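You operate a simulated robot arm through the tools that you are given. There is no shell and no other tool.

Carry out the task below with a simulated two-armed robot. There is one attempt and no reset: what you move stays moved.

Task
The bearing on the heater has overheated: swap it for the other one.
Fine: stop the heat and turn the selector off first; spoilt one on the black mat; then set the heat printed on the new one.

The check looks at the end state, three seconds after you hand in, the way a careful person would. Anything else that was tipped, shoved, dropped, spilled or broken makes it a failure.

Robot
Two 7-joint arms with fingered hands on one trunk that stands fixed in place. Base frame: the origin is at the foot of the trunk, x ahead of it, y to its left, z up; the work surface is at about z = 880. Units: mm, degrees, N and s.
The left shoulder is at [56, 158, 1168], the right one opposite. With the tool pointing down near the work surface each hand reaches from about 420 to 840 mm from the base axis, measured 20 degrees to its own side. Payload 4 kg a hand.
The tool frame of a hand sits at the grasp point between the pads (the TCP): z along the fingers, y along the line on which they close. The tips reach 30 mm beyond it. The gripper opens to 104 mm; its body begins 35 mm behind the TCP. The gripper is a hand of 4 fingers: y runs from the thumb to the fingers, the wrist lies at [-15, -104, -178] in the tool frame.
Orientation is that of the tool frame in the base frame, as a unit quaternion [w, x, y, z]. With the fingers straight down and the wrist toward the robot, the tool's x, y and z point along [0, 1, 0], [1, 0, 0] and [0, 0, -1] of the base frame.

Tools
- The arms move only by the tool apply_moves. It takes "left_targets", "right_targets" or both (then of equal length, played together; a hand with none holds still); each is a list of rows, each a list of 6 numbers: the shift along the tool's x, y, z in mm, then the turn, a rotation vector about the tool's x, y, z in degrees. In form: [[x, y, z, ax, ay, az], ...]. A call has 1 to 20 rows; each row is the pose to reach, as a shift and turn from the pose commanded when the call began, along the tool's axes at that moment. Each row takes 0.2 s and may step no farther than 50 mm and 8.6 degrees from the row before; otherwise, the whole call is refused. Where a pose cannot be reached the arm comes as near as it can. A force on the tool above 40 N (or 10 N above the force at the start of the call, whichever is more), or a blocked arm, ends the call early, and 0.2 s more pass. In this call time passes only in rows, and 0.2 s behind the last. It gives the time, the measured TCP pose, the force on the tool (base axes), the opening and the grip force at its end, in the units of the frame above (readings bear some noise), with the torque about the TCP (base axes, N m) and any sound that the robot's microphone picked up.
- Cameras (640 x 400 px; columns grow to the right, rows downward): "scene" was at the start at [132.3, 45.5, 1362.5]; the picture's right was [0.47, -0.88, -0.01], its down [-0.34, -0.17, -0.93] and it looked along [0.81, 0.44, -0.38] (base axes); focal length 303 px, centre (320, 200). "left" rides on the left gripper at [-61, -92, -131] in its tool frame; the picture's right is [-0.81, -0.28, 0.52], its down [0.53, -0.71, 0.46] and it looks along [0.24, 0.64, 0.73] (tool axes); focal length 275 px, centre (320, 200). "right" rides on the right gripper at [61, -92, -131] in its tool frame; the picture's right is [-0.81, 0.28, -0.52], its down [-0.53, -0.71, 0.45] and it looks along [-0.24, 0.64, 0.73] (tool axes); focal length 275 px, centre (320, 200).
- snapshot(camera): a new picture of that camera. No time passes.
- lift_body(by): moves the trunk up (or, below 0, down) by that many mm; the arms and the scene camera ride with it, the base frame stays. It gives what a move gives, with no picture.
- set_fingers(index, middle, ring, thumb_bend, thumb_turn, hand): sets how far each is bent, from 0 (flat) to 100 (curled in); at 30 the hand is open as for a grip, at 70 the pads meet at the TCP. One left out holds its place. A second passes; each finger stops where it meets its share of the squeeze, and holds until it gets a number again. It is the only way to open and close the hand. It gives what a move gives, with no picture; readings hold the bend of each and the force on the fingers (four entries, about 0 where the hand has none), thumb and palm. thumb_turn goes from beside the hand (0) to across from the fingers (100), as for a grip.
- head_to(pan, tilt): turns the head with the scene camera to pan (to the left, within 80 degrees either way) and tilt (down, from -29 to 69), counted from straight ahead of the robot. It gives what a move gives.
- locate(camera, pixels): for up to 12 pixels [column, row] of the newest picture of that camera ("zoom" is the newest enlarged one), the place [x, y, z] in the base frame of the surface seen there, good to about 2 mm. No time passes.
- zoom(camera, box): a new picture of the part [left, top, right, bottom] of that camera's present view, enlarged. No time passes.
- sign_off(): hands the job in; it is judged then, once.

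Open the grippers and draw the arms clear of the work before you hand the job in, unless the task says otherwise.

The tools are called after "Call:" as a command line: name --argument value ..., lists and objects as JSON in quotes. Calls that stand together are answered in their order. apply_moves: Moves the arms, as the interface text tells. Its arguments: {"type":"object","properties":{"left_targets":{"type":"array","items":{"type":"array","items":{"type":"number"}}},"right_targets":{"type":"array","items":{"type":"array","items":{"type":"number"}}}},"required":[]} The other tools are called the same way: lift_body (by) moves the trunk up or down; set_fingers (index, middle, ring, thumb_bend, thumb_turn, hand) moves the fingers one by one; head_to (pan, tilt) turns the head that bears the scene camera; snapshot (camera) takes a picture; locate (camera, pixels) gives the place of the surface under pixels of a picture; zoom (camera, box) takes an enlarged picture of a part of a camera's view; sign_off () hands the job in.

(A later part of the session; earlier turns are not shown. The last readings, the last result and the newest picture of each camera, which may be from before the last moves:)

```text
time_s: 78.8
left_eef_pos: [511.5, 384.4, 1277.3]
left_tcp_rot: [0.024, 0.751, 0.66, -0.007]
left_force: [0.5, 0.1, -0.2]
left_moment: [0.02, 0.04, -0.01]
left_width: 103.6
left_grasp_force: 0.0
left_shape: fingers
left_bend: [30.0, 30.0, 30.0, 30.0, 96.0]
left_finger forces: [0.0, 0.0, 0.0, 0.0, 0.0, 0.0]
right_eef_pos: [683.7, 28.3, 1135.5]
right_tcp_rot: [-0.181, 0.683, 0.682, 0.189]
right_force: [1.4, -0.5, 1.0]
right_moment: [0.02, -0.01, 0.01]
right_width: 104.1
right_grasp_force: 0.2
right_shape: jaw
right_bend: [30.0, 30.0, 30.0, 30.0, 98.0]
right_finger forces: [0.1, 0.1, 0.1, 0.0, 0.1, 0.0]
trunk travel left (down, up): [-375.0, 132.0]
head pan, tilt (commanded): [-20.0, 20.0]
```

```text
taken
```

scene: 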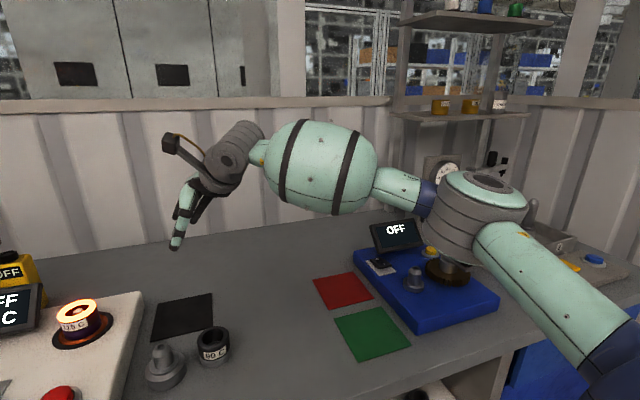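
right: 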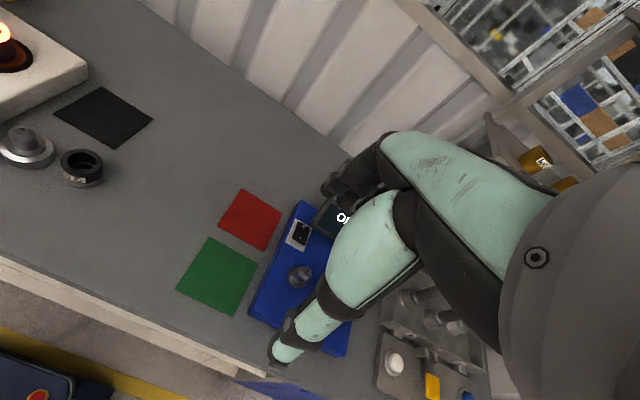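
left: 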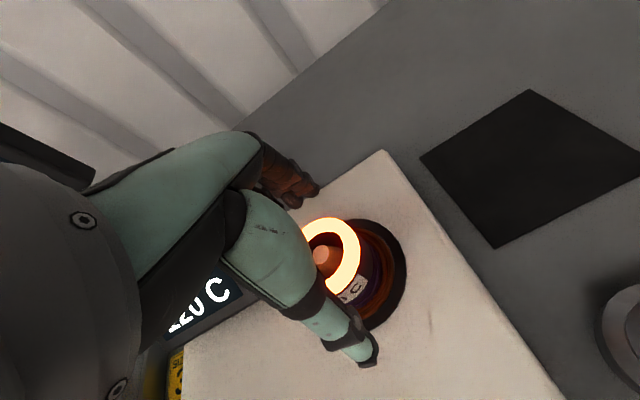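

The lean worked (fingers point down-left, closing axis along x). I now test reaching above the hot bearing with the right hand at z≈1080.

Call:
apply_moves --right_targets '[[28, 4, 29, 0, 0, 0], [57, 8, 59, 0, 0, 0], [85, 12, 88, 0, 0, 0], [114, 16, 118, 0, 0, 0], [142, 20, 147, 0, 0, 0]]'

Call:
head_to --pan 10 --tilt 25

Call:
snapshot --camera "scene"

Call:
snapshot --camera "right"

```text
time_s: 80.0
left_eef_pos: [507.9, 391.0, 1275.2]
left_tcp_rot: [0.026, 0.75, 0.661, -0.008]
left_force: [-0.4, 1.2, 0.7]
left_moment: [-0.02, 0.0, 0.0]
left_width: 103.6
left_grasp_force: 0.1
left_shape: fingers
left_bend: [30.0, 30.0, 30.0, 30.0, 96.0]
left_finger forces: [0.1, 0.0, 0.1, 0.0, 0.1, 0.0]
right_eef_pos: [710.0, 236.3, 1080.7]
right_tcp_rot: [-0.177, 0.683, 0.684, 0.185]
right_force: [0.5, -0.1, 0.2]
right_moment: [0.02, 0.01, 0.02]
right_width: 104.0
right_grasp_force: 0.1
right_shape: jaw
right_bend: [30.0, 30.0, 30.0, 30.0, 97.0]
right_finger forces: [0.0, 0.0, 0.0, 0.0, 0.0, 0.0]
trunk travel left (down, up): [-375.0, 132.0]
head pan, tilt (commanded): [-20.0, 20.0]
```

```text
time_s: 80.9
left_eef_pos: [509.7, 386.5, 1276.4]
left_tcp_rot: [0.025, 0.75, 0.661, -0.006]
left_force: [0.2, 0.8, 0.1]
left_moment: [-0.01, -0.03, -0.01]
left_width: 103.7
left_grasp_force: 0.1
left_shape: fingers
left_bend: [30.0, 30.0, 30.0, 30.0, 96.0]
left_finger forces: [0.0, 0.0, 0.1, 0.0, 0.0, 0.1]
right_eef_pos: [709.9, 233.7, 1079.9]
right_tcp_rot: [-0.179, 0.682, 0.684, 0.186]
right_force: [-0.1, 0.9, -0.3]
right_moment: [-0.01, -0.01, -0.01]
right_width: 103.9
right_grasp_force: 0.2
right_shape: jaw
right_bend: [30.0, 30.0, 30.0, 30.0, 97.0]
right_finger forces: [0.0, 0.0, 0.1, 0.1, 0.0, 0.1]
trunk travel left (down, up): [-375.0, 132.0]
head pan, tilt (commanded): [10.0, 25.0]
```

```text
taken
```

scene: 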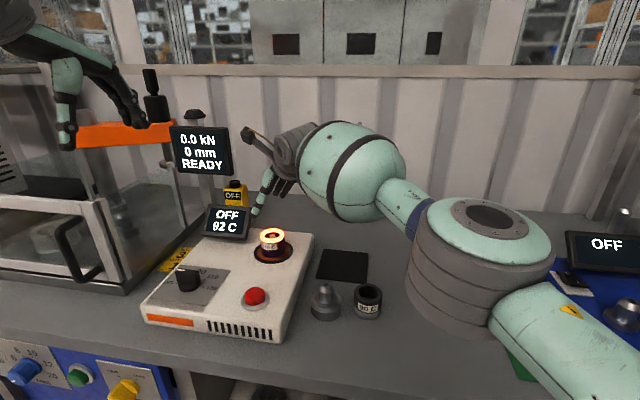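

```text
taken
```

right: 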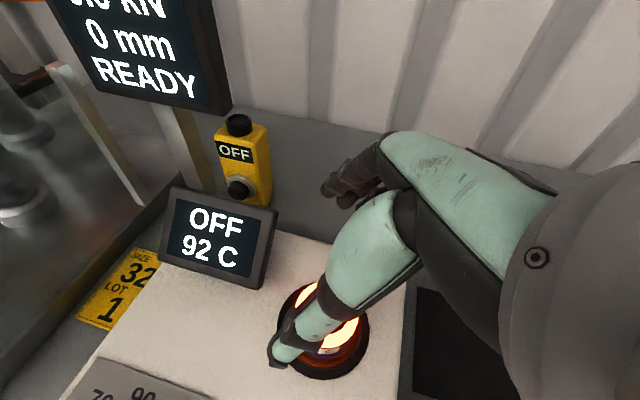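

The right hand reaches above the hot bearing. I check where the right elbow and forearm are relative to the bench objects before descending.

Call:
locate --camera "scene" --pixels '[[490, 215], [420, 270], [470, 320], [400, 200], [350, 170], [340, 215], [285, 150], [560, 320], [262, 195], [285, 190]]'

Call:
zoom --camera "scene" --box '[200, 110, 320, 280]'

```text
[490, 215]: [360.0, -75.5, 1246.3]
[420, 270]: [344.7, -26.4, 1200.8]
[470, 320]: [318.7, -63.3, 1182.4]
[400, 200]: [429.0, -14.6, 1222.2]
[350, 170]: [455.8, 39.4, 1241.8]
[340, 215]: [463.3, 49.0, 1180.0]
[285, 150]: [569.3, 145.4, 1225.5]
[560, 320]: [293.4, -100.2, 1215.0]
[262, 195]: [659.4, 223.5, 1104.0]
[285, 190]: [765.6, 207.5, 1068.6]
```

```text
2.35 times, centred on (260, 195) of scene
```

zoom: 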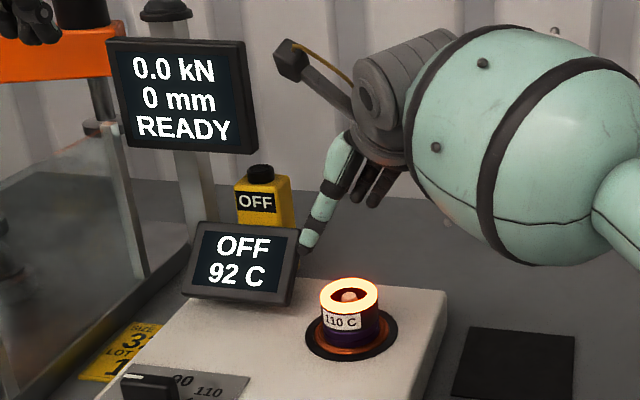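

Elbow (z≈1200) and forearm are well clear. I descend in stages around the hot bearing, first to z≈1010.

Call:
apply_moves --right_targets '[[-20, -3, 28, 0, 0, 0], [-39, -6.4, 58, 0, 0, 0]]'

Call:
zoom --camera "scene" --box '[200, 130, 320, 280]'

Call:
snapshot --camera "right"

```text
time_s: 81.5
left_eef_pos: [509.3, 388.2, 1276.3]
left_tcp_rot: [0.025, 0.75, 0.661, -0.008]
left_force: [0.5, -0.4, -0.9]
left_moment: [0.02, 0.01, -0.04]
left_width: 103.5
left_grasp_force: 0.0
left_shape: fingers
left_bend: [30.0, 30.0, 30.0, 30.0, 96.0]
left_finger forces: [0.1, 0.0, 0.1, 0.1, 0.0, 0.0]
right_eef_pos: [705.1, 228.4, 1007.9]
right_tcp_rot: [-0.179, 0.683, 0.683, 0.187]
right_force: [-0.6, 0.2, 0.1]
right_moment: [0.01, 0.02, 0.0]
right_width: 103.9
right_grasp_force: 0.0
right_shape: jaw
right_bend: [30.0, 30.0, 30.0, 30.0, 97.0]
right_finger forces: [0.0, 0.0, 0.0, 0.1, 0.0, 0.0]
trunk travel left (down, up): [-375.0, 132.0]
head pan, tilt (commanded): [10.0, 25.0]
```

```text
2.67 times, centred on (260, 205) of scene
```

zoom: 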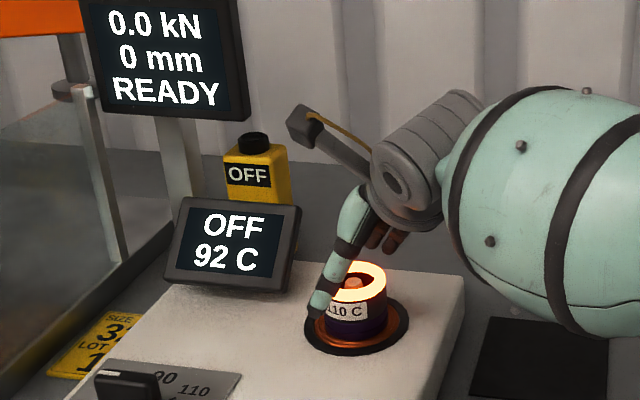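

```text
taken
```

right: 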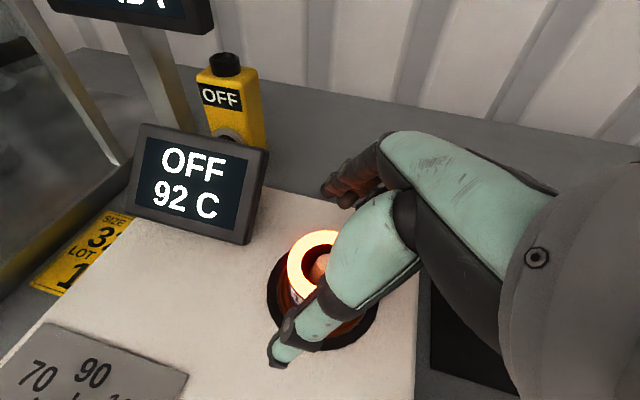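

Thumb is on the near side and fingers beyond the bearing. I locate the thumb and fingers against the rim for final alignment.

Call:
locate --camera "zoom" --pixels '[[312, 310], [322, 295], [335, 262], [372, 240], [390, 245], [360, 268], [385, 285], [340, 298], [353, 318]]'

Call:
locate --camera "right" --pixels '[[277, 362], [290, 335], [330, 190], [345, 200], [292, 260], [315, 232], [300, 288]]'

```text
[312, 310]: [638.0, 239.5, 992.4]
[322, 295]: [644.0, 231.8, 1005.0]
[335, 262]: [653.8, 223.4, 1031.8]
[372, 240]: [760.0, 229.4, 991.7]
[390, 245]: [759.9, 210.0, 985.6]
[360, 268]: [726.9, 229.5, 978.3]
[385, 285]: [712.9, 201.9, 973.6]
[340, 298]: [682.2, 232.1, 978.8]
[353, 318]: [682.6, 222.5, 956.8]
```

```text
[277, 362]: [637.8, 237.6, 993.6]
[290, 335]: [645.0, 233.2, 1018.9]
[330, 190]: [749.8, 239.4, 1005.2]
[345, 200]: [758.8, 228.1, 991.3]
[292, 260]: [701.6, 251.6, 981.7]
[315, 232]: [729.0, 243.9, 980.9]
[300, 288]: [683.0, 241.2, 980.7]
```

Index, middle and ring sit at tool-x ≈ +7, −9, −27, as expected by mirroring. I descend the last 36 mm to TCP z≈972.

Call:
apply_moves --right_targets '[[-5, -1, 10, 0, 0, 0], [-11, -1.5, 21, 0, 0, 0], [-17, -1.5, 31.8, 0, 0, 0]]'

Call:
zoom --camera "scene" --box '[220, 170, 320, 280]'

Call:
snapshot --camera "right"

```text
time_s: 82.3
left_eef_pos: [508.8, 388.3, 1276.4]
left_tcp_rot: [0.025, 0.75, 0.661, -0.007]
left_force: [0.3, 0.7, 0.3]
left_moment: [0.01, 0.04, 0.0]
left_width: 103.5
left_grasp_force: 0.0
left_shape: fingers
left_bend: [30.0, 30.0, 30.0, 30.0, 96.0]
left_finger forces: [0.0, 0.0, 0.0, 0.1, 0.2, 0.0]
right_eef_pos: [701.2, 229.9, 973.1]
right_tcp_rot: [-0.18, 0.682, 0.684, 0.186]
right_force: [0.7, -0.1, 0.1]
right_moment: [0.02, 0.01, -0.02]
right_width: 104.0
right_grasp_force: 0.0
right_shape: jaw
right_bend: [30.0, 30.0, 30.0, 30.0, 97.0]
right_finger forces: [0.0, 0.1, 0.0, 0.0, 0.1, 0.1]
trunk travel left (down, up): [-375.0, 132.0]
head pan, tilt (commanded): [10.0, 25.0]
```

```text
3.64 times, centred on (270, 225) of scene
```

zoom: 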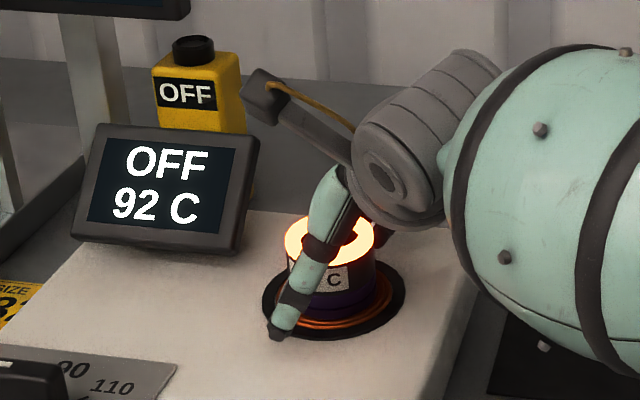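

```text
taken
```

right: 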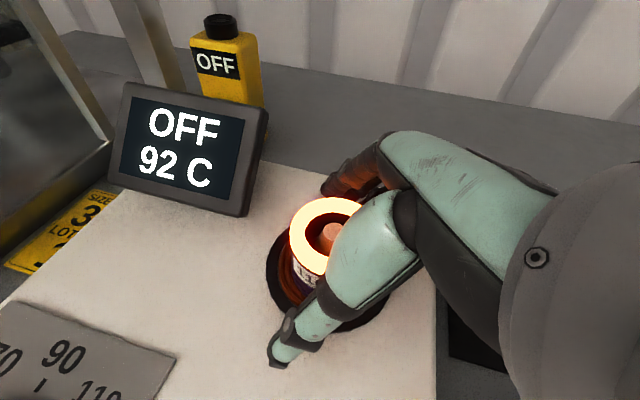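

Positioned at (701,230,973). I shift 2 mm forward to centre, then close index, middle and thumb (ring left open).

Call:
apply_moves --right_targets '[[0, 2, 0, 0, 0, 0]]'

Call:
set_fingers --hand "right" --index 70 --middle 70 --thumb_bend 70

Call:
zoom --camera "scene" --box '[220, 170, 320, 280]'

Call:
snapshot --camera "right"

```text
time_s: 82.7
left_eef_pos: [510.2, 388.7, 1276.0]
left_tcp_rot: [0.027, 0.75, 0.661, -0.007]
left_force: [1.2, 0.0, 0.3]
left_moment: [0.01, -0.01, 0.01]
left_width: 103.5
left_grasp_force: 0.0
left_shape: fingers
left_bend: [30.0, 30.0, 30.0, 30.0, 96.0]
left_finger forces: [0.0, 0.0, 0.0, 0.1, 0.0, 0.0]
right_eef_pos: [704.7, 229.6, 974.2]
right_tcp_rot: [-0.179, 0.683, 0.684, 0.186]
right_force: [-0.2, 0.4, -0.3]
right_moment: [0.0, 0.0, -0.01]
right_width: 103.8
right_grasp_force: 0.1
right_shape: jaw
right_bend: [30.0, 30.0, 30.0, 30.0, 97.0]
right_finger forces: [0.1, 0.0, 0.0, 0.0, 0.0, 0.0]
trunk travel left (down, up): [-375.0, 132.0]
head pan, tilt (commanded): [10.0, 25.0]
```

```text
time_s: 83.7
left_eef_pos: [510.7, 387.7, 1276.0]
left_tcp_rot: [0.025, 0.75, 0.661, -0.008]
left_force: [-1.1, -0.1, 0.3]
left_moment: [0.01, 0.01, 0.01]
left_width: 103.7
left_grasp_force: 0.1
left_shape: fingers
left_bend: [30.0, 30.0, 30.0, 30.0, 96.0]
left_finger forces: [0.0, 0.0, 0.0, 0.0, 0.0, 0.0]
right_eef_pos: [705.8, 228.3, 974.7]
right_tcp_rot: [-0.179, 0.682, 0.683, 0.187]
right_force: [6.2, -0.8, 0.4]
right_moment: [-0.02, -0.32, 0.01]
right_width: 42.6
right_grasp_force: 23.6
right_shape: fingers
right_bend: [53.0, 54.0, 30.0, 56.0, 97.0]
right_finger forces: [16.3, 10.2, 0.0, 0.1, 21.4, 0.1]
trunk travel left (down, up): [-375.0, 132.0]
head pan, tilt (commanded): [10.0, 25.0]
```

```text
3.64 times, centred on (270, 225) of scene
```

zoom: 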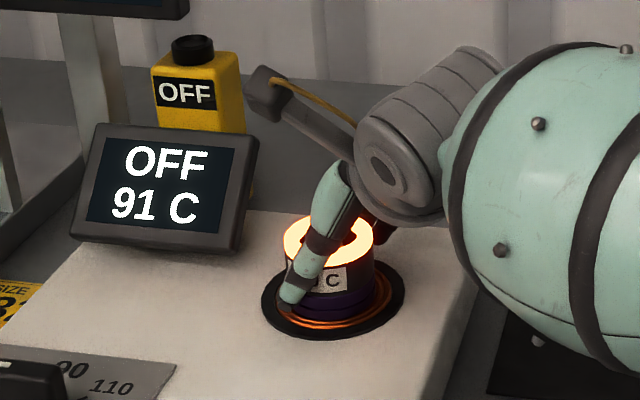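

```text
taken
```

right: 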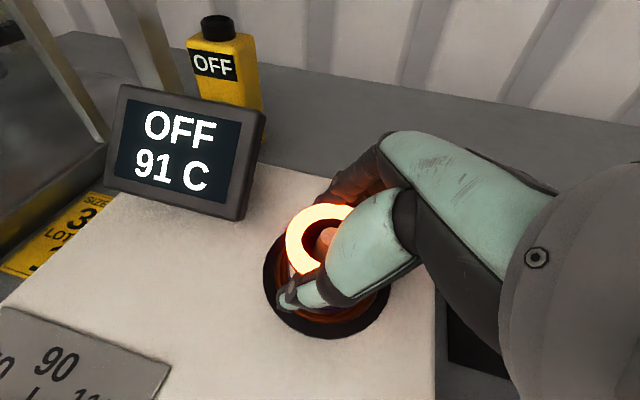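

The grip is firm (index 16 N, middle 10 N, thumb 21 N). I lift straight up slowly, clear of the peg.

Call:
apply_moves --right_targets '[[2.5, 0, -4.3, 0, 0, 0], [5, 0, -8.6, 0, 0, 0], [10.1, 0, -17.3, 0, 0, 0], [15.2, 0, -25.9, 0, 0, 0], [22.7, 0, -38.8, 0, 0, 0], [30.3, 0, -51.8, 0, 0, 0], [37.9, 0, -64.7, 0, 0, 0]]'

Call:
zoom --camera "scene" --box '[210, 130, 330, 280]'

Call:
snapshot --camera "right"

```text
time_s: 85.3
left_eef_pos: [510.1, 386.7, 1276.5]
left_tcp_rot: [0.026, 0.75, 0.661, -0.006]
left_force: [0.2, 0.1, -0.1]
left_moment: [0.04, 0.0, 0.01]
left_width: 103.5
left_grasp_force: 0.1
left_shape: fingers
left_bend: [30.0, 30.0, 30.0, 30.0, 96.0]
left_finger forces: [0.0, 0.0, 0.0, 0.0, 0.1, 0.1]
right_eef_pos: [702.9, 229.4, 1051.3]
right_tcp_rot: [-0.179, 0.682, 0.684, 0.186]
right_force: [-1.1, -0.3, -3.0]
right_moment: [0.02, 0.0, 0.01]
right_width: 41.1
right_grasp_force: 22.0
right_shape: fingers
right_bend: [54.0, 55.0, 30.0, 58.0, 96.0]
right_finger forces: [13.7, 8.2, 0.1, 0.0, 22.1, 0.0]
trunk travel left (down, up): [-375.0, 132.0]
head pan, tilt (commanded): [10.0, 25.0]
```

```text
2.67 times, centred on (270, 205) of scene
```

zoom: 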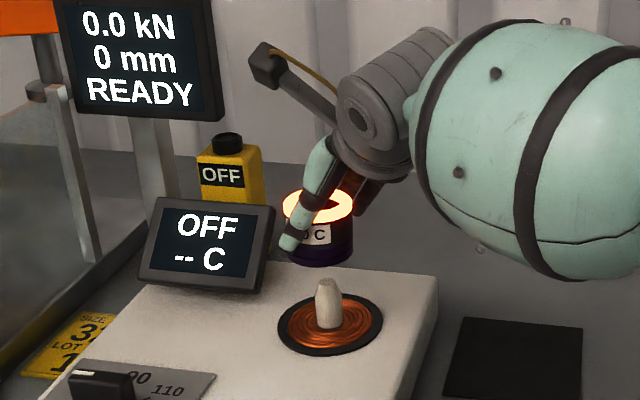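

```text
taken
```

right: 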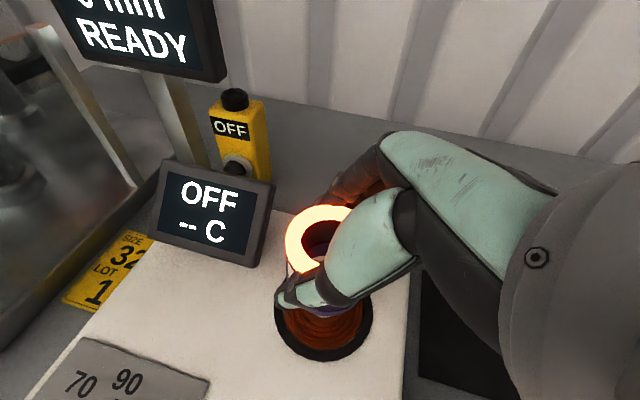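

The bearing is lifted cleanly and the peg is visible. I locate the peg and coil ring now for later placing.

Call:
locate --camera "zoom" --pixels '[[328, 282], [328, 290], [320, 305], [337, 305], [328, 315], [280, 328], [379, 325], [330, 354], [320, 325], [338, 325]]'

Call:
zoom --camera "scene" --box '[300, 220, 400, 330]'

```text
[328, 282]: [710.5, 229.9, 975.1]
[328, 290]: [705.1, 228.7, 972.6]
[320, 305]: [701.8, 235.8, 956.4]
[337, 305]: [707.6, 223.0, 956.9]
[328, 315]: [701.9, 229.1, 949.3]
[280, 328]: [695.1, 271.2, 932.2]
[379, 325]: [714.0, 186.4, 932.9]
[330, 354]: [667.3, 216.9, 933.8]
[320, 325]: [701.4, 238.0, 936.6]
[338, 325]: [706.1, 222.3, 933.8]
```

```text
3.64 times, centred on (350, 275) of scene
```

zoom: 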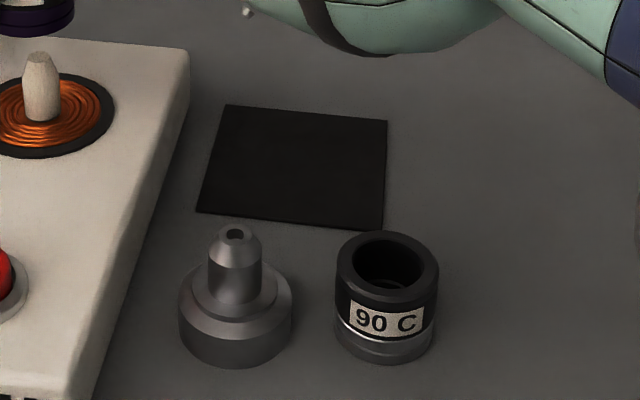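

Peg centre ≈ (709,230.5), Ø≈17, top z≈975. Now I locate the mat corners in this zoom for the target point.

Call:
locate --camera "zoom" --pixels '[[230, 108], [384, 125], [380, 227], [200, 209], [290, 170], [235, 235], [290, 295], [387, 240], [340, 268], [436, 272], [387, 300]]'

```text
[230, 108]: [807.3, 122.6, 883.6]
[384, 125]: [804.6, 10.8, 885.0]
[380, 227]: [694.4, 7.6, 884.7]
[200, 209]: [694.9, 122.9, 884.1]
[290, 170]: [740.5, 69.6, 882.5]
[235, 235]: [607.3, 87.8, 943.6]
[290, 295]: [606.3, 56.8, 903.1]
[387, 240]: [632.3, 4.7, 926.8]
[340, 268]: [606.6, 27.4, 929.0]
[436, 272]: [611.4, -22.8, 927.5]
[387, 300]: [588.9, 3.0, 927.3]
```

Mat spans x 694–807, y 8–123 (centre ≈ (750,65.5), z≈884). I carry the hot bearing over the mat at constant height.

Call:
apply_moves --right_targets '[[-28, 9, -16, 0, 0, 0], [-56, 18, -33, 0, 0, 0], [-84, 27, -49, 0, 0, 0], [-112, 36, -65, 0, 0, 0], [-139.4, 44.5, -81.6, 0, 0, 0]]'

Call:
snapshot --camera "scene"

Call:
snapshot --camera "right"

```text
time_s: 86.5
left_eef_pos: [510.3, 386.3, 1275.6]
left_tcp_rot: [0.025, 0.75, 0.661, -0.007]
left_force: [0.3, 0.0, 0.3]
left_moment: [0.02, 0.0, 0.01]
left_width: 103.6
left_grasp_force: 0.1
left_shape: fingers
left_bend: [30.0, 30.0, 30.0, 30.0, 96.0]
left_finger forces: [0.0, 0.0, 0.1, 0.1, 0.0, 0.0]
right_eef_pos: [744.3, 64.5, 1051.5]
right_tcp_rot: [-0.181, 0.682, 0.684, 0.187]
right_force: [-0.1, -0.1, -2.8]
right_moment: [0.03, -0.02, -0.03]
right_width: 41.3
right_grasp_force: 21.9
right_shape: fingers
right_bend: [54.0, 55.0, 30.0, 58.0, 96.0]
right_finger forces: [13.5, 8.2, 0.1, 0.1, 22.0, 0.0]
trunk travel left (down, up): [-375.0, 132.0]
head pan, tilt (commanded): [10.0, 25.0]
```

```text
taken
```

scene: 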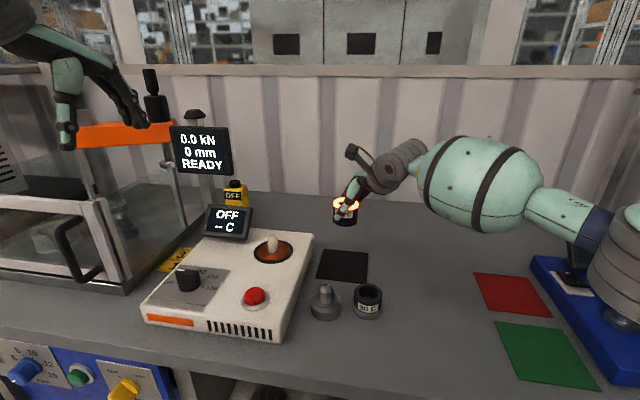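

```text
taken
```

right: 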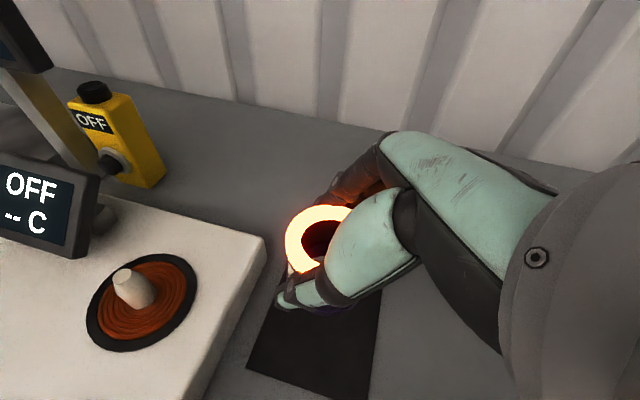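

The hand holds the bearing above the mat at (744,64,1051). I zoom to check the bearing's tilt and its position relative to the TCP.

Call:
zoom --camera "scene" --box '[310, 170, 390, 240]'

Call:
locate --camera "right" --pixels '[[290, 240], [320, 210], [300, 268], [340, 212], [288, 262], [305, 215]]'

```text
5.71 times, centred on (350, 205) of scene
```

zoom: 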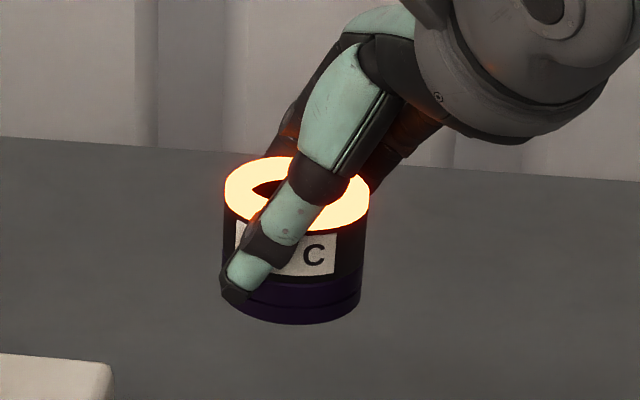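

```text
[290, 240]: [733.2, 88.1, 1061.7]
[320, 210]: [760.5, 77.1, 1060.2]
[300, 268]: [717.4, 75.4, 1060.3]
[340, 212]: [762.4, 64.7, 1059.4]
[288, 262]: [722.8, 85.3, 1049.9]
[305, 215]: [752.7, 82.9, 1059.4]
```

The bearing is nearly upright, centred about (740,65), bottom ≈1012. I descend about 115 mm toward the mat, shifting 6 mm forward to centre it.

Call:
apply_moves --right_targets '[[-15, 2, 25.9, 0, 0, 0], [-30, 4, 51.8, 0, 0, 0], [-45, 6, 77.7, 0, 0, 0], [-55.5, 6, 94.9, 0, 0, 0], [-58, 6, 99.2, 0, 0, 0]]'

Call:
zoom --camera "scene" --box '[290, 200, 400, 320]'

Call:
snapshot --camera "right"

```text
time_s: 87.7
left_eef_pos: [509.1, 388.0, 1276.9]
left_tcp_rot: [0.026, 0.75, 0.661, -0.007]
left_force: [0.4, 0.5, -0.6]
left_moment: [-0.01, -0.02, 0.05]
left_width: 103.7
left_grasp_force: 0.1
left_shape: fingers
left_bend: [30.0, 30.0, 30.0, 30.0, 96.0]
left_finger forces: [0.0, 0.1, 0.1, 0.0, 0.0, 0.0]
right_eef_pos: [752.8, 63.8, 934.7]
right_tcp_rot: [-0.18, 0.682, 0.684, 0.187]
right_force: [0.2, 0.7, -3.3]
right_moment: [-0.01, -0.02, 0.03]
right_width: 41.0
right_grasp_force: 21.7
right_shape: fingers
right_bend: [54.0, 55.0, 30.0, 58.0, 96.0]
right_finger forces: [13.5, 8.1, 0.0, 0.0, 21.9, 0.1]
trunk travel left (down, up): [-375.0, 132.0]
head pan, tilt (commanded): [10.0, 25.0]
```

```text
3.33 times, centred on (345, 260) of scene
```

zoom: 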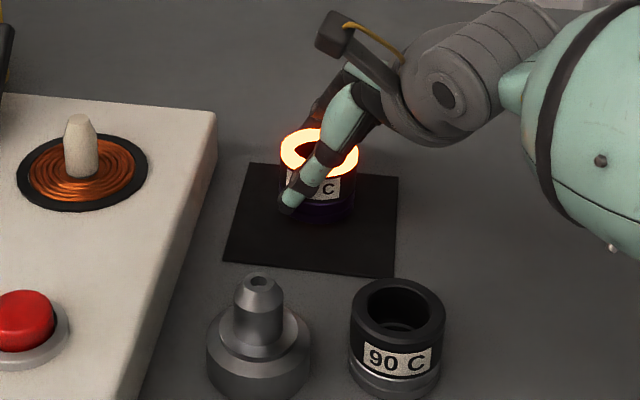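

```text
taken
```

right: 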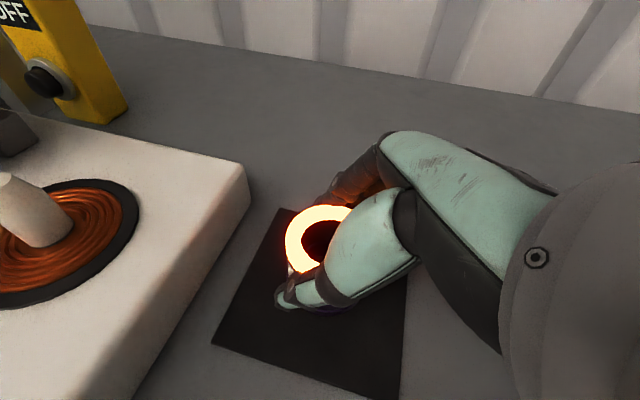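

Bottom is about 11 mm above the mat and the bearing is well inside it. I lower in small steps and watch the force.

Call:
apply_moves --right_targets '[[-2, 0, 3.5, 0, 0, 0], [-3.5, 0, 6, 0, 0, 0], [-4.5, 0, 7.8, 0, 0, 0]]'

Call:
apply_moves --right_targets '[[-0.5, 0, 0.9, 0, 0, 0], [-1, 0, 1.7, 0, 0, 0]]'

```text
time_s: 88.5
left_eef_pos: [509.9, 387.4, 1276.6]
left_tcp_rot: [0.024, 0.75, 0.661, -0.007]
left_force: [-0.3, 0.3, 0.2]
left_moment: [-0.01, -0.01, 0.05]
left_width: 103.6
left_grasp_force: 0.0
left_shape: fingers
left_bend: [30.0, 30.0, 30.0, 30.0, 96.0]
left_finger forces: [0.1, 0.1, 0.0, 0.0, 0.1, 0.0]
right_eef_pos: [753.3, 65.2, 925.4]
right_tcp_rot: [-0.18, 0.681, 0.684, 0.188]
right_force: [0.3, 0.0, -1.3]
right_moment: [0.02, 0.02, 0.02]
right_width: 40.9
right_grasp_force: 21.6
right_shape: fingers
right_bend: [54.0, 55.0, 30.0, 58.0, 96.0]
right_finger forces: [13.6, 8.0, 0.0, 0.1, 22.0, 0.0]
trunk travel left (down, up): [-375.0, 132.0]
head pan, tilt (commanded): [10.0, 25.0]
```

```text
time_s: 89.1
left_eef_pos: [509.9, 387.5, 1276.0]
left_tcp_rot: [0.025, 0.75, 0.661, -0.007]
left_force: [-0.8, -0.3, 0.4]
left_moment: [0.01, 0.01, 0.02]
left_width: 103.7
left_grasp_force: 0.0
left_shape: fingers
left_bend: [30.0, 30.0, 30.0, 30.0, 96.0]
left_finger forces: [0.1, 0.0, 0.0, 0.1, 0.0, 0.1]
right_eef_pos: [753.8, 64.9, 924.8]
right_tcp_rot: [-0.18, 0.682, 0.684, 0.187]
right_force: [0.0, -0.2, -2.1]
right_moment: [-0.01, -0.01, 0.03]
right_width: 41.1
right_grasp_force: 21.7
right_shape: fingers
right_bend: [54.0, 55.0, 30.0, 58.0, 96.0]
right_finger forces: [13.6, 8.1, 0.0, 0.0, 21.9, 0.0]
trunk travel left (down, up): [-375.0, 132.0]
head pan, tilt (commanded): [10.0, 25.0]
```

No contact yet (force still about −2 N). I continue down in ~1 mm steps.

Call:
apply_moves --right_targets '[[-0.5, 0, 0.9, 0, 0, 0], [-1, 0, 1.7, 0, 0, 0]]'

Call:
zoom --camera "scene" --box '[310, 220, 390, 290]'

```text
time_s: 89.7
left_eef_pos: [509.1, 387.3, 1275.4]
left_tcp_rot: [0.025, 0.75, 0.66, -0.006]
left_force: [0.1, -0.4, -0.3]
left_moment: [-0.02, 0.02, -0.03]
left_width: 103.8
left_grasp_force: 0.2
left_shape: fingers
left_bend: [30.0, 30.0, 30.0, 30.0, 96.0]
left_finger forces: [0.0, 0.1, 0.0, 0.0, 0.0, 0.0]
right_eef_pos: [754.1, 63.4, 922.8]
right_tcp_rot: [-0.18, 0.682, 0.684, 0.188]
right_force: [-0.2, 0.0, -0.7]
right_moment: [-0.01, -0.05, -0.02]
right_width: 41.0
right_grasp_force: 22.6
right_shape: fingers
right_bend: [54.0, 55.0, 30.0, 58.0, 96.0]
right_finger forces: [13.4, 8.0, 0.1, 0.0, 22.4, 0.0]
trunk travel left (down, up): [-375.0, 132.0]
head pan, tilt (commanded): [10.0, 25.0]
```

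```text
5.71 times, centred on (350, 255) of scene
```

zoom: 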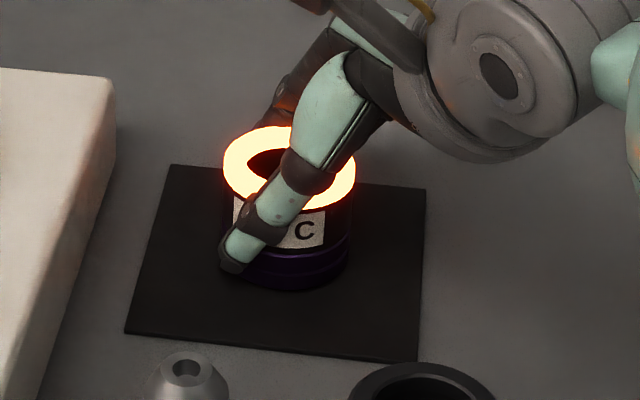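

Force is easing (−0.7 N), likely touching. One more small step to confirm.

Call:
apply_moves --right_targets '[[-0.5, 0, 0.9, 0, 0, 0], [-0.8, 0, 1.3, 0, 0, 0]]'

```text
time_s: 90.3
left_eef_pos: [507.6, 386.2, 1276.6]
left_tcp_rot: [0.026, 0.75, 0.661, -0.007]
left_force: [0.2, 0.3, -0.3]
left_moment: [-0.03, 0.01, 0.04]
left_width: 103.5
left_grasp_force: 0.1
left_shape: fingers
left_bend: [30.0, 30.0, 30.0, 30.0, 96.0]
left_finger forces: [0.0, 0.0, 0.0, 0.0, 0.0, 0.0]
right_eef_pos: [753.6, 65.1, 922.1]
right_tcp_rot: [-0.18, 0.682, 0.684, 0.188]
right_force: [-0.1, 1.6, 6.6]
right_moment: [0.03, -0.24, 0.05]
right_width: 41.1
right_grasp_force: 22.5
right_shape: fingers
right_bend: [54.0, 55.0, 30.0, 58.0, 96.0]
right_finger forces: [13.5, 8.9, 0.0, 0.0, 22.9, 0.1]
trunk travel left (down, up): [-375.0, 132.0]
head pan, tilt (commanded): [10.0, 25.0]
```

Contact is confirmed (+6.6 N up). I open the fingers to release the bearing on the mat.

Call:
set_fingers --hand "right" --index 35 --middle 35 --thumb_bend 35

Call:
zoom --camera "scene" --box '[310, 220, 390, 290]'

Call:
snapshot --camera "right"

```text
time_s: 91.3
left_eef_pos: [509.9, 387.8, 1275.7]
left_tcp_rot: [0.026, 0.75, 0.661, -0.007]
left_force: [0.7, -0.6, -0.1]
left_moment: [0.02, 0.01, 0.01]
left_width: 103.4
left_grasp_force: 0.1
left_shape: fingers
left_bend: [30.0, 30.0, 30.0, 30.0, 96.0]
left_finger forces: [0.0, 0.0, 0.0, 0.0, 0.1, 0.1]
right_eef_pos: [753.9, 64.8, 920.3]
right_tcp_rot: [-0.18, 0.682, 0.684, 0.187]
right_force: [-0.4, 0.4, 0.4]
right_moment: [0.0, -0.02, -0.01]
right_width: 90.3
right_grasp_force: 0.1
right_shape: fingers
right_bend: [35.0, 35.0, 30.0, 35.0, 97.0]
right_finger forces: [0.0, 0.0, 0.0, 0.2, 0.0, 0.0]
trunk travel left (down, up): [-375.0, 132.0]
head pan, tilt (commanded): [10.0, 25.0]
```

```text
5.71 times, centred on (350, 255) of scene
```

zoom: 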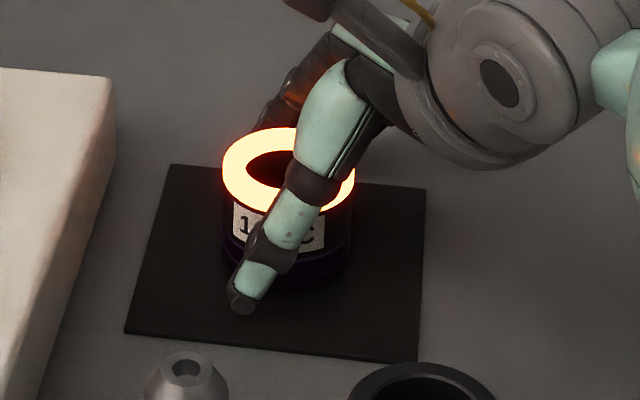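

```text
taken
```

right: 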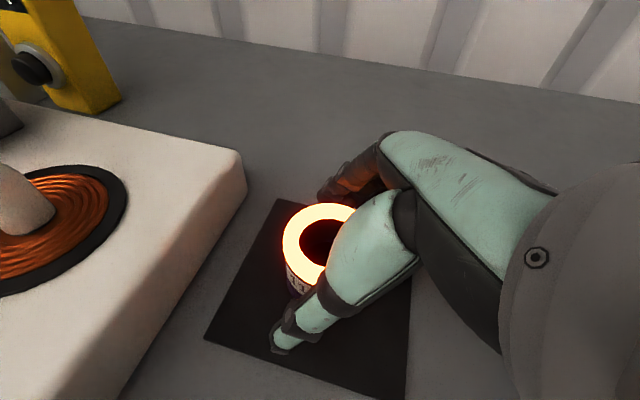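

The bearing stands on the mat, released. I raise the right hand straight up.

Call:
apply_moves --right_targets '[[10, 0, -17.3, 0, 0, 0], [25, 0, -43, 0, 0, 0], [45, 0, -77.7, 0, 0, 0], [65.7, 0, -112, 0, 0, 0]]'

Call:
zoom --camera "scene" --box '[280, 190, 420, 330]'

Call:
snapshot --camera "right"

```text
time_s: 92.3
left_eef_pos: [509.3, 386.9, 1275.4]
left_tcp_rot: [0.027, 0.75, 0.661, -0.007]
left_force: [-0.8, 0.0, -0.5]
left_moment: [0.04, 0.0, 0.0]
left_width: 103.8
left_grasp_force: 0.0
left_shape: fingers
left_bend: [30.0, 30.0, 30.0, 30.0, 96.0]
left_finger forces: [0.1, 0.1, 0.1, 0.0, 0.1, 0.1]
right_eef_pos: [749.4, 64.0, 1050.9]
right_tcp_rot: [-0.18, 0.682, 0.684, 0.187]
right_force: [-0.8, 0.5, 0.2]
right_moment: [-0.02, 0.02, 0.02]
right_width: 90.1
right_grasp_force: 0.0
right_shape: fingers
right_bend: [35.0, 35.0, 30.0, 35.0, 97.0]
right_finger forces: [0.1, 0.1, 0.0, 0.0, 0.0, 0.0]
trunk travel left (down, up): [-375.0, 132.0]
head pan, tilt (commanded): [10.0, 25.0]
```

```text
2.86 times, centred on (350, 260) of scene
```

zoom: 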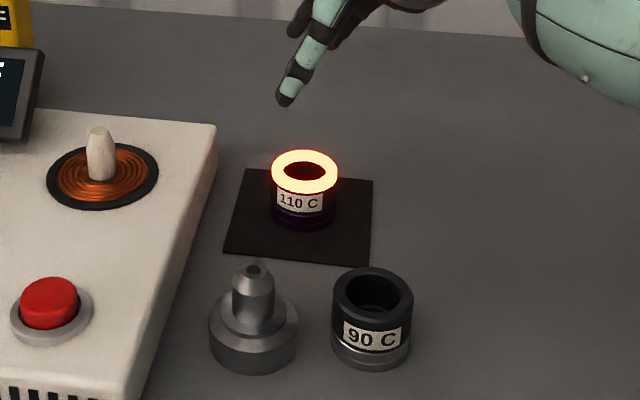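

```text
taken
```

right: 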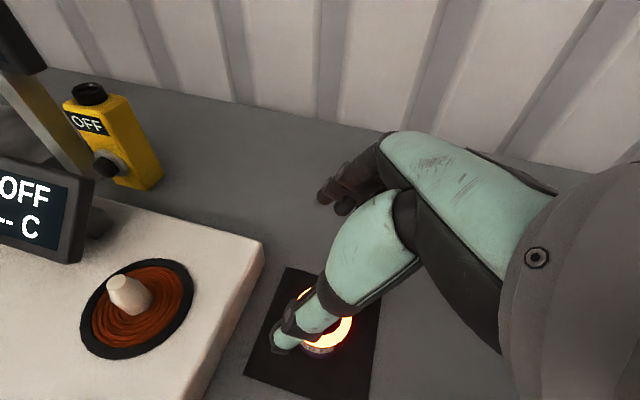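

The hot bearing stands upright in the middle of the mat. I now move the right hand above the new bearing at (610.5,3) and reopen fully.

Call:
apply_moves --right_targets '[[-15, -35, 0, 0, 0, 0], [-35, -70, 3, 0, 0, 0], [-55, -105, 8, 0, 0, 0], [-76.7, -140.5, 14.2, 0, 0, 0]]'

Call:
set_fingers --hand "right" --index 30 --middle 30 --thumb_bend 30

Call:
head_to --pan 5 --tilt 35

Call:
snapshot --camera "scene"

Call:
snapshot --camera "right"

```text
time_s: 93.3
left_eef_pos: [509.0, 387.0, 1277.2]
left_tcp_rot: [0.025, 0.75, 0.66, -0.007]
left_force: [-0.1, -0.2, 0.5]
left_moment: [0.0, 0.01, 0.0]
left_width: 103.6
left_grasp_force: 0.1
left_shape: fingers
left_bend: [30.0, 30.0, 30.0, 30.0, 96.0]
left_finger forces: [0.0, 0.1, 0.1, 0.0, 0.1, 0.1]
right_eef_pos: [606.0, 2.5, 1000.2]
right_tcp_rot: [-0.179, 0.682, 0.683, 0.188]
right_force: [0.3, 0.4, 0.3]
right_moment: [-0.03, 0.01, -0.03]
right_width: 90.4
right_grasp_force: 0.1
right_shape: fingers
right_bend: [35.0, 35.0, 30.0, 35.0, 97.0]
right_finger forces: [0.1, 0.1, 0.1, 0.1, 0.0, 0.0]
trunk travel left (down, up): [-375.0, 132.0]
head pan, tilt (commanded): [10.0, 25.0]
```

```text
time_s: 94.3
left_eef_pos: [510.8, 387.7, 1276.0]
left_tcp_rot: [0.025, 0.75, 0.661, -0.007]
left_force: [-0.5, 0.0, -0.1]
left_moment: [0.01, -0.04, 0.0]
left_width: 103.4
left_grasp_force: 0.0
left_shape: fingers
left_bend: [30.0, 30.0, 30.0, 30.0, 96.0]
left_finger forces: [0.0, 0.0, 0.1, 0.1, 0.0, 0.1]
right_eef_pos: [609.1, 4.0, 998.3]
right_tcp_rot: [-0.179, 0.682, 0.684, 0.188]
right_force: [0.3, 0.3, 0.8]
right_moment: [0.03, -0.04, 0.0]
right_width: 102.6
right_grasp_force: 0.1
right_shape: fingers
right_bend: [30.0, 30.0, 30.0, 30.0, 97.0]
right_finger forces: [0.0, 0.0, 0.1, 0.1, 0.1, 0.0]
trunk travel left (down, up): [-375.0, 132.0]
head pan, tilt (commanded): [10.0, 25.0]
```

```text
time_s: 95.0
left_eef_pos: [509.8, 387.3, 1277.2]
left_tcp_rot: [0.026, 0.75, 0.661, -0.006]
left_force: [-0.2, 0.9, 0.7]
left_moment: [0.02, -0.02, -0.02]
left_width: 103.7
left_grasp_force: 0.1
left_shape: fingers
left_bend: [30.0, 30.0, 30.0, 30.0, 96.0]
left_finger forces: [0.1, 0.0, 0.0, 0.1, 0.1, 0.0]
right_eef_pos: [607.5, 3.9, 999.6]
right_tcp_rot: [-0.178, 0.683, 0.683, 0.188]
right_force: [-0.2, -0.6, 0.2]
right_moment: [-0.02, -0.01, 0.01]
right_width: 102.6
right_grasp_force: 0.1
right_shape: fingers
right_bend: [30.0, 30.0, 30.0, 30.0, 97.0]
right_finger forces: [0.0, 0.0, 0.0, 0.0, 0.1, 0.1]
trunk travel left (down, up): [-375.0, 132.0]
head pan, tilt (commanded): [5.0, 35.0]
```

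```text
taken
```

scene: 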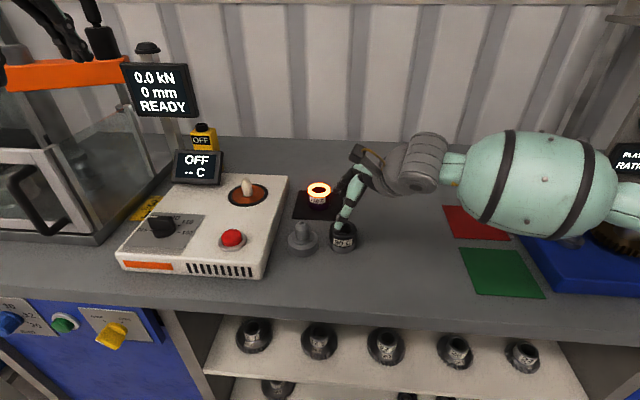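

```text
taken
```

right: 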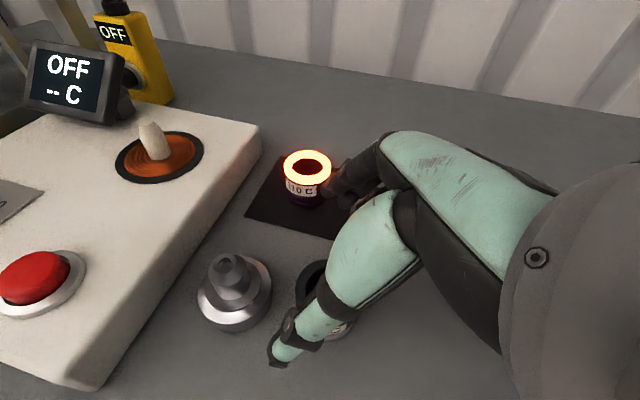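

The hand is above the new bearing. I verify the new bearing's rim location in a zoom before descending.

Call:
zoom --camera "scene" --box '[290, 150, 390, 270]'

Call:
locate --camera "zoom" --pixels '[[260, 260], [258, 275], [290, 240], [340, 265], [335, 250], [310, 285], [300, 320], [262, 300], [288, 228], [295, 190]]'

```text
3.33 times, centred on (340, 210) of scene
```

zoom: 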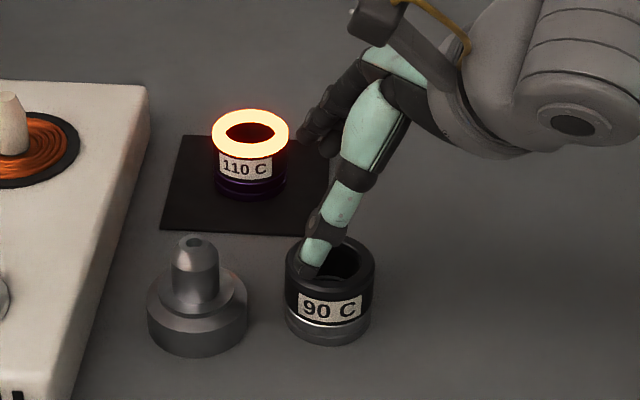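

```text
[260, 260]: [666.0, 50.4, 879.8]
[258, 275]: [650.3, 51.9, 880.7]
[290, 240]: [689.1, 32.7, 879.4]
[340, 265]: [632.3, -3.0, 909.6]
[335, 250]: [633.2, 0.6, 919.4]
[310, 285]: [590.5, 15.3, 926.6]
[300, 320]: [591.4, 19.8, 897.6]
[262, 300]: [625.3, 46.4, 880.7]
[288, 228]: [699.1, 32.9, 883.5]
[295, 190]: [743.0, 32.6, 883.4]
```

Geometry agrees. I descend around the new bearing, in two stages.

Call:
apply_moves --right_targets '[[-13, 1.5, 24, 0, 0, 0], [-26, 2.5, 47.8, 0, 0, 0]]'

Call:
zoom --camera "scene" --box '[290, 170, 390, 270]'

Call:
snapshot --camera "right"

```text
time_s: 95.6
left_eef_pos: [510.5, 386.2, 1275.4]
left_tcp_rot: [0.025, 0.75, 0.661, -0.007]
left_force: [0.6, 0.5, 0.0]
left_moment: [0.01, -0.04, 0.02]
left_width: 103.6
left_grasp_force: 0.0
left_shape: fingers
left_bend: [30.0, 30.0, 30.0, 30.0, 96.0]
left_finger forces: [0.0, 0.0, 0.0, 0.0, 0.0, 0.0]
right_eef_pos: [612.2, 5.1, 943.2]
right_tcp_rot: [-0.179, 0.682, 0.684, 0.188]
right_force: [-1.3, -1.2, -0.5]
right_moment: [-0.04, -0.01, 0.01]
right_width: 102.7
right_grasp_force: 0.0
right_shape: fingers
right_bend: [30.0, 30.0, 30.0, 30.0, 97.0]
right_finger forces: [0.0, 0.0, 0.0, 0.1, 0.1, 0.0]
trunk travel left (down, up): [-375.0, 132.0]
head pan, tilt (commanded): [5.0, 35.0]
```

```text
4.00 times, centred on (340, 220) of scene
```

zoom: 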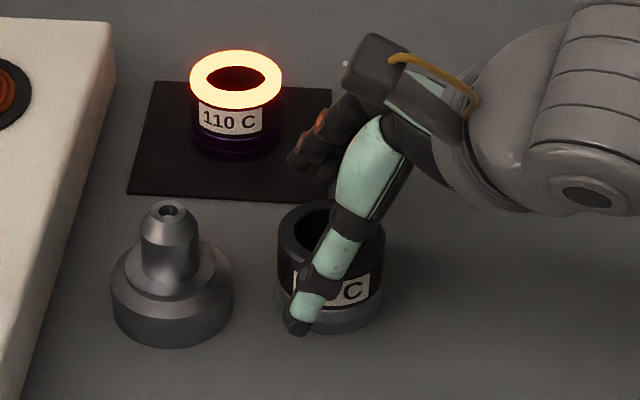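

```text
taken
```

right: 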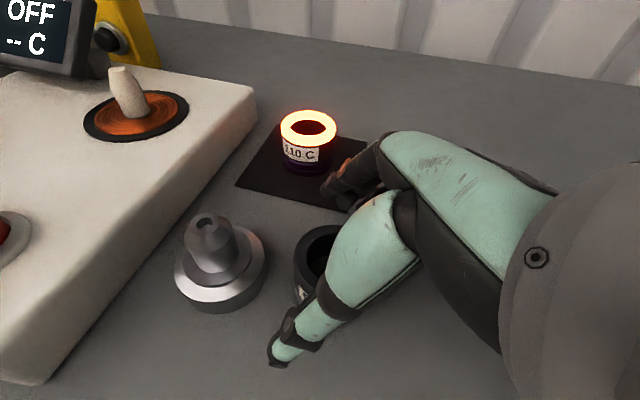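

All clear of the plug. I descend the last 21 mm and close index, middle and thumb on the new bearing.

Call:
apply_moves --right_targets '[[-5, 0, 9, 0, 0, 0], [-10.6, -1, 18.1, 0, 0, 0]]'

Call:
set_fingers --hand "right" --index 70 --middle 70 --thumb_bend 70

Call:
zoom --camera "scene" --box '[290, 170, 390, 270]'

Call:
snapshot --camera "right"

```text
time_s: 96.2
left_eef_pos: [510.2, 386.8, 1275.5]
left_tcp_rot: [0.025, 0.75, 0.661, -0.007]
left_force: [-0.9, -0.6, 0.4]
left_moment: [0.02, -0.01, 0.0]
left_width: 103.8
left_grasp_force: 0.0
left_shape: fingers
left_bend: [30.0, 30.0, 30.0, 30.0, 96.0]
left_finger forces: [0.0, 0.0, 0.1, 0.0, 0.0, 0.0]
right_eef_pos: [610.6, 5.3, 922.8]
right_tcp_rot: [-0.179, 0.683, 0.683, 0.187]
right_force: [-0.6, 0.7, 0.9]
right_moment: [-0.03, 0.01, 0.02]
right_width: 102.9
right_grasp_force: 0.1
right_shape: fingers
right_bend: [30.0, 30.0, 30.0, 30.0, 97.0]
right_finger forces: [0.0, 0.0, 0.0, 0.0, 0.0, 0.1]
trunk travel left (down, up): [-375.0, 132.0]
head pan, tilt (commanded): [5.0, 35.0]
```

```text
time_s: 97.2
left_eef_pos: [510.0, 387.7, 1275.8]
left_tcp_rot: [0.026, 0.75, 0.661, -0.006]
left_force: [1.1, -0.4, 0.2]
left_moment: [0.0, -0.01, 0.01]
left_width: 103.9
left_grasp_force: 0.0
left_shape: fingers
left_bend: [30.0, 30.0, 30.0, 30.0, 96.0]
left_finger forces: [0.1, 0.1, 0.0, 0.0, 0.1, 0.1]
right_eef_pos: [608.8, 5.1, 923.2]
right_tcp_rot: [-0.18, 0.683, 0.683, 0.188]
right_force: [1.6, 0.4, 2.9]
right_moment: [0.0, -0.26, 0.0]
right_width: 39.5
right_grasp_force: 23.2
right_shape: fingers
right_bend: [56.0, 56.0, 30.0, 58.0, 96.0]
right_finger forces: [14.2, 9.9, 0.0, 0.0, 21.8, 0.0]
trunk travel left (down, up): [-375.0, 132.0]
head pan, tilt (commanded): [5.0, 35.0]
```

```text
4.00 times, centred on (340, 220) of scene
```

zoom: 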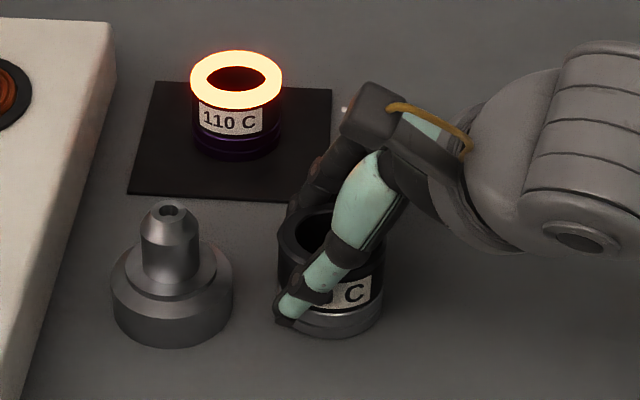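

```text
taken
```

right: 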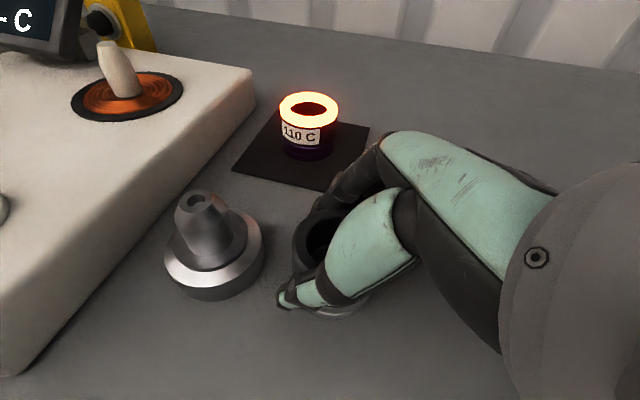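

New bearing is gripped (14/10/22 N). I lift it straight up to a bottom height of about 1020.

Call:
apply_moves --right_targets '[[2.5, 0, -4.3, 0, 0, 0], [10, 0, -17.3, 0, 0, 0], [25, 0, -43, 0, 0, 0], [45, 0, -77, 0, 0, 0], [60, 0, -102.5, 0, 0, 0], [70, 0, -119.6, 0, 0, 0]]'

Call:
zoom --camera "scene" --box '[290, 130, 390, 270]'

```text
time_s: 98.6
left_eef_pos: [509.6, 388.2, 1276.9]
left_tcp_rot: [0.025, 0.75, 0.661, -0.007]
left_force: [-0.5, 0.6, 0.3]
left_moment: [0.03, -0.01, 0.02]
left_width: 103.6
left_grasp_force: 0.1
left_shape: fingers
left_bend: [30.0, 30.0, 30.0, 30.0, 96.0]
left_finger forces: [0.0, 0.0, 0.0, 0.0, 0.0, 0.0]
right_eef_pos: [609.1, 9.5, 1063.7]
right_tcp_rot: [-0.18, 0.682, 0.684, 0.186]
right_force: [0.4, 0.5, -2.8]
right_moment: [-0.01, 0.0, 0.02]
right_width: 39.2
right_grasp_force: 21.8
right_shape: fingers
right_bend: [56.0, 56.0, 30.0, 58.0, 96.0]
right_finger forces: [12.7, 9.2, 0.1, 0.0, 21.9, 0.1]
trunk travel left (down, up): [-375.0, 132.0]
head pan, tilt (commanded): [5.0, 35.0]
```

```text
2.86 times, centred on (340, 200) of scene
```

zoom: 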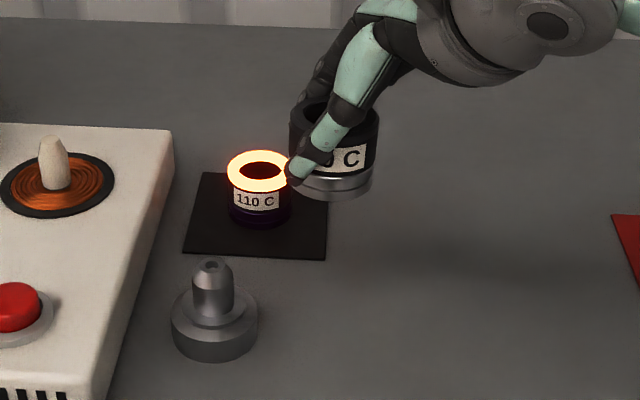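

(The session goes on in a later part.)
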